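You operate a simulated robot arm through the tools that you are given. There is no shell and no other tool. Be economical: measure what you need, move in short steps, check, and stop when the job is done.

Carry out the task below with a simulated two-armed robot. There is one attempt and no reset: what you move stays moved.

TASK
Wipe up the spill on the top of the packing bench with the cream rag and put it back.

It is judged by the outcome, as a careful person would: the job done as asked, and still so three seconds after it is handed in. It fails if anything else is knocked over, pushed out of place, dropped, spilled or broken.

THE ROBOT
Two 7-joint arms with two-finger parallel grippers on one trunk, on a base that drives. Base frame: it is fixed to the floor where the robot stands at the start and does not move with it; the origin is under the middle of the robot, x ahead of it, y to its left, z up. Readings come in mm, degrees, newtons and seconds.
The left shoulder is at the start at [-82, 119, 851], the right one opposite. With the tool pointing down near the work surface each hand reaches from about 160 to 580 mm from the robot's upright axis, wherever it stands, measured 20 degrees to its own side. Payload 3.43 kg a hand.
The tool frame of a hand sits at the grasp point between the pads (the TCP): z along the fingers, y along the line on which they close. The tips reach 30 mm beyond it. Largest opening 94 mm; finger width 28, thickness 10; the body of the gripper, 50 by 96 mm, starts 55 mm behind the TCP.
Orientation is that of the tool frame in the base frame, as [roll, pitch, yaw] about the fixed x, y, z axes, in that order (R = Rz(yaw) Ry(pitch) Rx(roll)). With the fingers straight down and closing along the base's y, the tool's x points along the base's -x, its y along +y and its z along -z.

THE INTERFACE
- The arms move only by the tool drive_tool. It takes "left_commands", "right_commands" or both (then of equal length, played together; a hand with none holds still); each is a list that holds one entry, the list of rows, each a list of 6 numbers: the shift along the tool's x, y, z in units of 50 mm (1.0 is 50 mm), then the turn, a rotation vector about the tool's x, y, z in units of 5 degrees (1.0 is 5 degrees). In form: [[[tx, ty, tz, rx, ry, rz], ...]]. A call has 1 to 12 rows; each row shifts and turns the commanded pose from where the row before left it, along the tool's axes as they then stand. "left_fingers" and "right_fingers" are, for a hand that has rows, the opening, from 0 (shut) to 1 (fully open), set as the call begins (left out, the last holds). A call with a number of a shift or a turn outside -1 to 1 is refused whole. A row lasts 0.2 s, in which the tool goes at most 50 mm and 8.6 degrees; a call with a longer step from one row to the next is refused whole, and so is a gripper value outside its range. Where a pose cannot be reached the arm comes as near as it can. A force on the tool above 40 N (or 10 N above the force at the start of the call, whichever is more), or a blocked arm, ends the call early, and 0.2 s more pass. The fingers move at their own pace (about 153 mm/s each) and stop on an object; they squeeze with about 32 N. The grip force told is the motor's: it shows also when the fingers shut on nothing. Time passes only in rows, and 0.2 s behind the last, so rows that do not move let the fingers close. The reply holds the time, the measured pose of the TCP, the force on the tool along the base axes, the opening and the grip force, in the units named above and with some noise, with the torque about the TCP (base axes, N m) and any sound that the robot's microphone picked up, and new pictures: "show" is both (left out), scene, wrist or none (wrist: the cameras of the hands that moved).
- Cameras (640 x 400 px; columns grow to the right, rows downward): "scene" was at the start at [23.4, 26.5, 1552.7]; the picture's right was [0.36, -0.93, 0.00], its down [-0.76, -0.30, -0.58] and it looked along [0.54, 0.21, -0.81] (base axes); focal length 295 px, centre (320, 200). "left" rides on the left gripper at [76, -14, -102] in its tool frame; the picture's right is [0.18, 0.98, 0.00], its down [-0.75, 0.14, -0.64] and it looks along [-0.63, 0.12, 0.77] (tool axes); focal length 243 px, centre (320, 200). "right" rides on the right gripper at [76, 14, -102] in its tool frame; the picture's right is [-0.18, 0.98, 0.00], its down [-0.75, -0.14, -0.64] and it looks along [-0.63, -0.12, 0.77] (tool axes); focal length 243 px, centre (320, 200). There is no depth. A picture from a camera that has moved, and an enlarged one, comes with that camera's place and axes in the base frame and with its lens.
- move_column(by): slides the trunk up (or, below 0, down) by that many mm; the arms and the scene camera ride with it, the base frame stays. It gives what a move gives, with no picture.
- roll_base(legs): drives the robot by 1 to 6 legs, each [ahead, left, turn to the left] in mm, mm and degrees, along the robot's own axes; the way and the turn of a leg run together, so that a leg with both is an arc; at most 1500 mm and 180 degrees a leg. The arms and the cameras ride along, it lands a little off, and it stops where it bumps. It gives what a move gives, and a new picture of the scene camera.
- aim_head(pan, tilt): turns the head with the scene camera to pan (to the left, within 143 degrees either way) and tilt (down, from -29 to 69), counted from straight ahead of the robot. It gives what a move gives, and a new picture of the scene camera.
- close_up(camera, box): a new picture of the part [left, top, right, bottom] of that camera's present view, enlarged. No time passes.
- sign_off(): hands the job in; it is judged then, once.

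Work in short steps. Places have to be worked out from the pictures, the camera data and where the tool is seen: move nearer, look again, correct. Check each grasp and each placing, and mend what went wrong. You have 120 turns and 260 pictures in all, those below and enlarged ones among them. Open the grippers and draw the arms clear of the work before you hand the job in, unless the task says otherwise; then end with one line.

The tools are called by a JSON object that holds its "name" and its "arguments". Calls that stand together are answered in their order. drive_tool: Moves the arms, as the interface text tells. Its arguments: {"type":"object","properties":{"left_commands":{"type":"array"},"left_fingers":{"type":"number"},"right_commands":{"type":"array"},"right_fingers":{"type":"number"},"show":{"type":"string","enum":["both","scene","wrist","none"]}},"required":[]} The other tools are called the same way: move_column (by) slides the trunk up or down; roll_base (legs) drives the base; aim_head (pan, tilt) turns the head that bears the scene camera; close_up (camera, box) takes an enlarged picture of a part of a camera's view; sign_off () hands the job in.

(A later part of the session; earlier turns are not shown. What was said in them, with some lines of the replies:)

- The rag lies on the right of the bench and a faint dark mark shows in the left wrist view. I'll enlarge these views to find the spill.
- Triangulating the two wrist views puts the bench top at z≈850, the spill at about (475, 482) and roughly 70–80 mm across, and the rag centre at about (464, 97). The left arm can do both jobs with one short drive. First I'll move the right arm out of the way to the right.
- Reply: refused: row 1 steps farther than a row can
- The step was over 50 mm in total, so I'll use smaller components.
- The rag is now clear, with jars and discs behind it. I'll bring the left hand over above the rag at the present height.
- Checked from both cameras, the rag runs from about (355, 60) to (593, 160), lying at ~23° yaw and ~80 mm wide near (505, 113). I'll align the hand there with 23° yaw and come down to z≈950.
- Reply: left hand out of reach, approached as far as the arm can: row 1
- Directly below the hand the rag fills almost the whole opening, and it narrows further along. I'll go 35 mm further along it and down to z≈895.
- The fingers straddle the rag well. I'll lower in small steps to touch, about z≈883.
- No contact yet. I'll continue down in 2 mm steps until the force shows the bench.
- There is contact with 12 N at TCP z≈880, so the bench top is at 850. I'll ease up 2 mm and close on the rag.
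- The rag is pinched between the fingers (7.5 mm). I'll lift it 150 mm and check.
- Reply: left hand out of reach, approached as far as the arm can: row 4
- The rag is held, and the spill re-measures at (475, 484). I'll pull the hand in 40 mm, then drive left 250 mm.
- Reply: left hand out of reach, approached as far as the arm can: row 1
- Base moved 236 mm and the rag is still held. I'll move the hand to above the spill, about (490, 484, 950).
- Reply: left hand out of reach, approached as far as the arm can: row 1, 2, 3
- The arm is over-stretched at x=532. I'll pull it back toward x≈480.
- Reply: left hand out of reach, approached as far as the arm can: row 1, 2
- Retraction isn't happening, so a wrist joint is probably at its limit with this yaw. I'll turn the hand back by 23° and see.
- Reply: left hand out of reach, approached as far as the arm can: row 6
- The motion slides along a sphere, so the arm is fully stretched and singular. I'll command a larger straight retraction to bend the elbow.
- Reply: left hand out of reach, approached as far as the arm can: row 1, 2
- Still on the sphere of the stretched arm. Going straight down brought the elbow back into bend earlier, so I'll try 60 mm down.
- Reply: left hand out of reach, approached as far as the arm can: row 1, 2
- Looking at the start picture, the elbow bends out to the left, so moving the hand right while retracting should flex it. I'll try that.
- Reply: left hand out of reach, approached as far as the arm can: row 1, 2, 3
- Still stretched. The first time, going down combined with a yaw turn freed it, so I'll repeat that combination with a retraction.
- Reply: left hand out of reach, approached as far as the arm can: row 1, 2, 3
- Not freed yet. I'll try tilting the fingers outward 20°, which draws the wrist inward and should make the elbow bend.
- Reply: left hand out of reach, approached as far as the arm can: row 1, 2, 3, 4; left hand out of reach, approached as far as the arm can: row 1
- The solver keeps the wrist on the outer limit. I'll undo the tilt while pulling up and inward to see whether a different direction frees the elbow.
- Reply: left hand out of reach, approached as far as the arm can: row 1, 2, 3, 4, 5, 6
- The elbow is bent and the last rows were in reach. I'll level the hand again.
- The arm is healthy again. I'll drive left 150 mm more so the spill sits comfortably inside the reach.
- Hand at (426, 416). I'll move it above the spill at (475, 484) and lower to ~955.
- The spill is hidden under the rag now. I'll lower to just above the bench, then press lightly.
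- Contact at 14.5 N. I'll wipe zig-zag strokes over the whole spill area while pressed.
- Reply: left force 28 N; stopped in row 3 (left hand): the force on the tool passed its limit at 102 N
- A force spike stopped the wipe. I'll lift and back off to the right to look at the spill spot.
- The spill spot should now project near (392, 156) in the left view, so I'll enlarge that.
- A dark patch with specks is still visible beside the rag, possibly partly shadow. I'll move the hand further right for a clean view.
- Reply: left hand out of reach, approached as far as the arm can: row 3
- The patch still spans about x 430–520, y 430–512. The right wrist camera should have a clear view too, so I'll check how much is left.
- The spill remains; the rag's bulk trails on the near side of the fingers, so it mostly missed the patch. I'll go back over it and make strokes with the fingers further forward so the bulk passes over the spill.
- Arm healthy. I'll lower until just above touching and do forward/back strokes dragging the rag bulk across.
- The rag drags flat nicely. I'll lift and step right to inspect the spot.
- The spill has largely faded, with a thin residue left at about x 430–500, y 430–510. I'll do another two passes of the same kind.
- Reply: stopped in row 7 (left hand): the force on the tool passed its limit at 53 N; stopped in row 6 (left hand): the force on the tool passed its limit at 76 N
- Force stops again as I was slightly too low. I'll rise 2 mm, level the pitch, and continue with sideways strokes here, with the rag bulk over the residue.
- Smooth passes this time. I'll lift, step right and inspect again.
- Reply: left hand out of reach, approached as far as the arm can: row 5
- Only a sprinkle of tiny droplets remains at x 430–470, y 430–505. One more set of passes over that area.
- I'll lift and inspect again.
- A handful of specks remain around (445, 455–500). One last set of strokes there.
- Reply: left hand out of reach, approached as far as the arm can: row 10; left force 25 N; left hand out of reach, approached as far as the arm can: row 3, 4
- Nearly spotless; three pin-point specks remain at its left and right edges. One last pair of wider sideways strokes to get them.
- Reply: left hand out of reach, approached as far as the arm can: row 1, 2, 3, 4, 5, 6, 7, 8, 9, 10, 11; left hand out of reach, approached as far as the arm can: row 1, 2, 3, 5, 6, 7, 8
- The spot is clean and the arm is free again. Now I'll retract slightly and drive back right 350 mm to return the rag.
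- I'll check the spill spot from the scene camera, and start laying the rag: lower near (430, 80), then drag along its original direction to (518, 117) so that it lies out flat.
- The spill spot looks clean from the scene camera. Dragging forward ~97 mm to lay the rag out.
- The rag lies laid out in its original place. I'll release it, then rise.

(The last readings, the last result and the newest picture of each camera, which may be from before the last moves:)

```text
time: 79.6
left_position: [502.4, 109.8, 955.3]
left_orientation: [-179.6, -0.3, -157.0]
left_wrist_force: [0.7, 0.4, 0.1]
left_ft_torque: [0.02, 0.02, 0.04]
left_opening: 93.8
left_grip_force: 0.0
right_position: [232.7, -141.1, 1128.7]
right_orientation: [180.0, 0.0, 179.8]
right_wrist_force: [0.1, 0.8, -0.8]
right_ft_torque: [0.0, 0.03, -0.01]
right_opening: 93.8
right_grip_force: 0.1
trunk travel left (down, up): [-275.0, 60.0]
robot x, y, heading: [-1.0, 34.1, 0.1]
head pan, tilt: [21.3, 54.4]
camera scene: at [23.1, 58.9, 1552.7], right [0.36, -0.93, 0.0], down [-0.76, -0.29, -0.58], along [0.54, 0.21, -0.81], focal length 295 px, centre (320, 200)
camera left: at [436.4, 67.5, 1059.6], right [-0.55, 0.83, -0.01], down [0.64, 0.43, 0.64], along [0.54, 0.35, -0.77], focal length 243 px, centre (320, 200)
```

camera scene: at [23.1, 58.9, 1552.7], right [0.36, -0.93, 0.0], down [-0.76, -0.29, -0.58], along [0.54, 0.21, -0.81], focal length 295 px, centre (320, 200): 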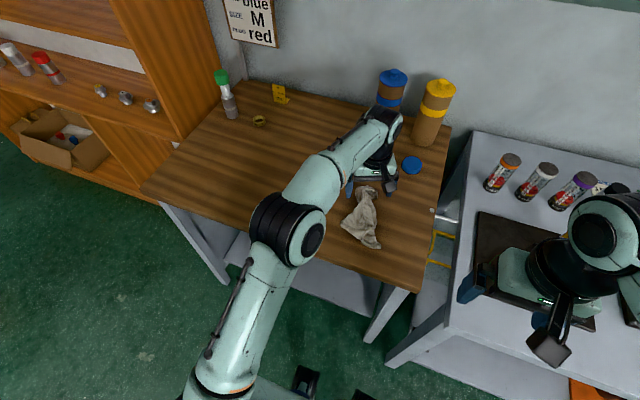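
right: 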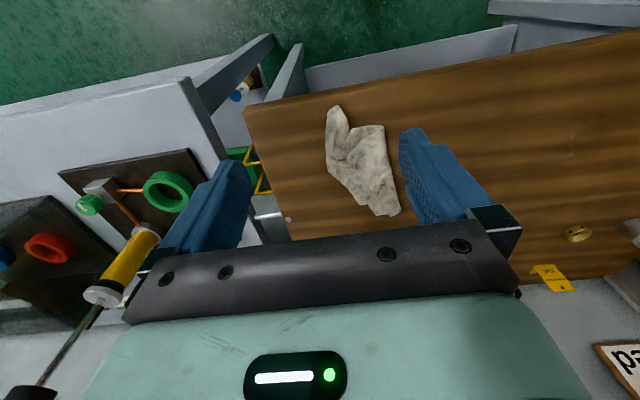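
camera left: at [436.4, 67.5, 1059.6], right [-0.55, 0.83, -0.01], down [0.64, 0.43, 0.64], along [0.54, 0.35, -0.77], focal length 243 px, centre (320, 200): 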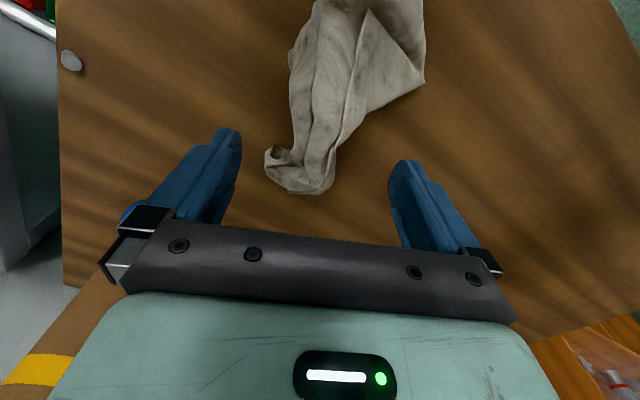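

Released cleanly. I'll draw the arm up, back and left toward its start pose, which also gives the original view of the spill area.

{"name": "drive_tool", "arguments": {"left_commands": [[[0.6, 0.3, -0.6, 0, 0, 0.9], [0.6, 0.3, -0.6, 0, 0, 0.9], [0.6, 0.4, -0.6, 0, 0, 0.9], [0, 0.9, -0.3, 0, 0, 0.9], [0, 0.9, -0.3, 0, 0, 0.9], [0, 0.95, 0, 0, 0, 0], [0, 0.95, 0, 0, 0, 0], [0, 0.95, 0, 0, 0, 0], [0, 0.95, 0, 0, 0, 0], [0, 0.9, 0, 0, 0, 0], [0, 0, 0, 0, 0, 0]]], "show": "both"}}

```text
time: 82.0
left_position: [384.9, 452.8, 1072.7]
left_orientation: [-179.4, 0.1, -179.6]
left_wrist_force: [0.5, 0.6, -0.1]
left_ft_torque: [-0.02, 0.05, -0.01]
left_opening: 94.0
left_grip_force: 0.0
right_position: [231.8, -143.1, 1129.4]
right_orientation: [-180.0, -0.1, 179.9]
right_wrist_force: [0.2, 0.4, 0.3]
right_ft_torque: [0.04, 0.0, -0.01]
right_opening: 94.1
right_grip_force: 0.1
trunk travel left (down, up): [-275.0, 60.0]
robot x, y, heading: [-1.5, 35.8, -0.2]
head pan, tilt: [21.3, 54.4]
camera scene: at [22.3, 58.1, 1552.7], right [0.36, -0.93, 0.0], down [-0.76, -0.29, -0.58], along [0.54, 0.21, -0.81], focal length 295 px, centre (320, 200)
camera left: at [308.0, 439.5, 1175.6], right [-0.19, 0.98, -0.01], down [0.75, 0.15, 0.64], along [0.63, 0.12, -0.77], focal length 243 px, centre (320, 200)
```

scene: 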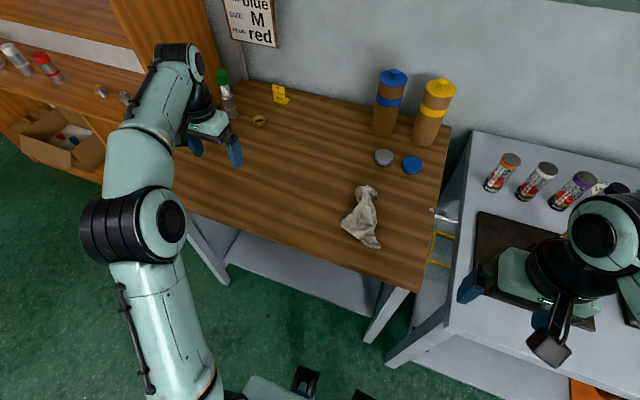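
left: 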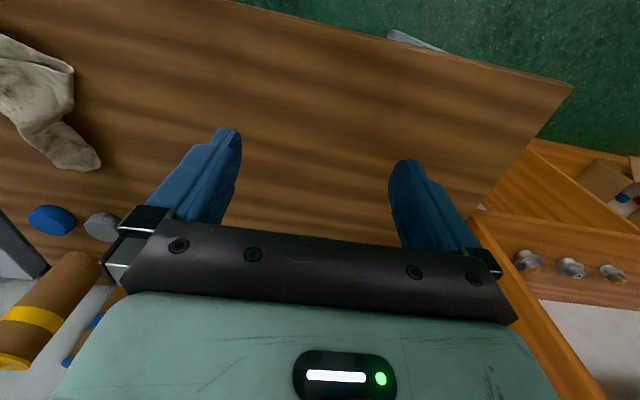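

Rag centre now computes to (480, 103), versus about (472, 103) originally. Final enlarged check of the spill area.

{"name": "close_up", "arguments": {"camera": "left", "box": [230, 60, 410, 172]}}

{"name": "close_up", "arguments": {"camera": "scene", "box": [180, 60, 460, 260]}}

```text
3.56 times, centred on (320, 116) of left
camera zoom: at [308.0, 439.5, 1175.6], right [-0.19, 0.98, -0.01], down [0.75, 0.15, 0.64], along [0.63, 0.12, -0.77], focal length 863 px, centre (320, 499)
```

zoom: 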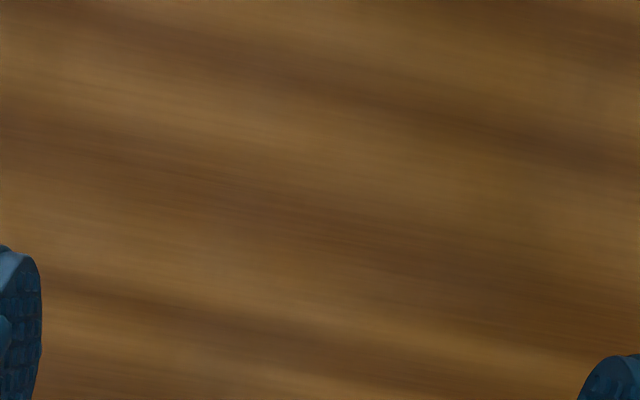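

```text
2.00 times, centred on (320, 160) of scene
camera zoom: at [22.3, 58.1, 1552.7], right [0.36, -0.93, 0.0], down [-0.76, -0.29, -0.58], along [0.54, 0.21, -0.81], focal length 590 px, centre (320, 280)
```

zoom: 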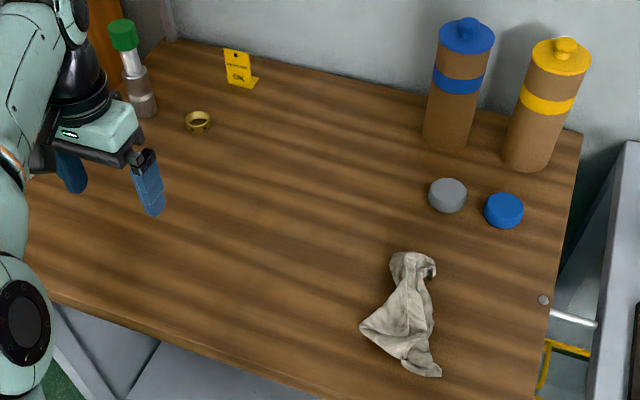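

The spill is gone, the rag is back in its place, and the other items stand as they were. The grippers are open and the arms clear, so I'll hand it in.

{"name": "sign_off", "arguments": {}}

```text
The job is handed in.
```

I wiped up the spill on the packing bench and put the cream rag back where it lay. In the last pictures the bench looks clean and nothing else looks moved.
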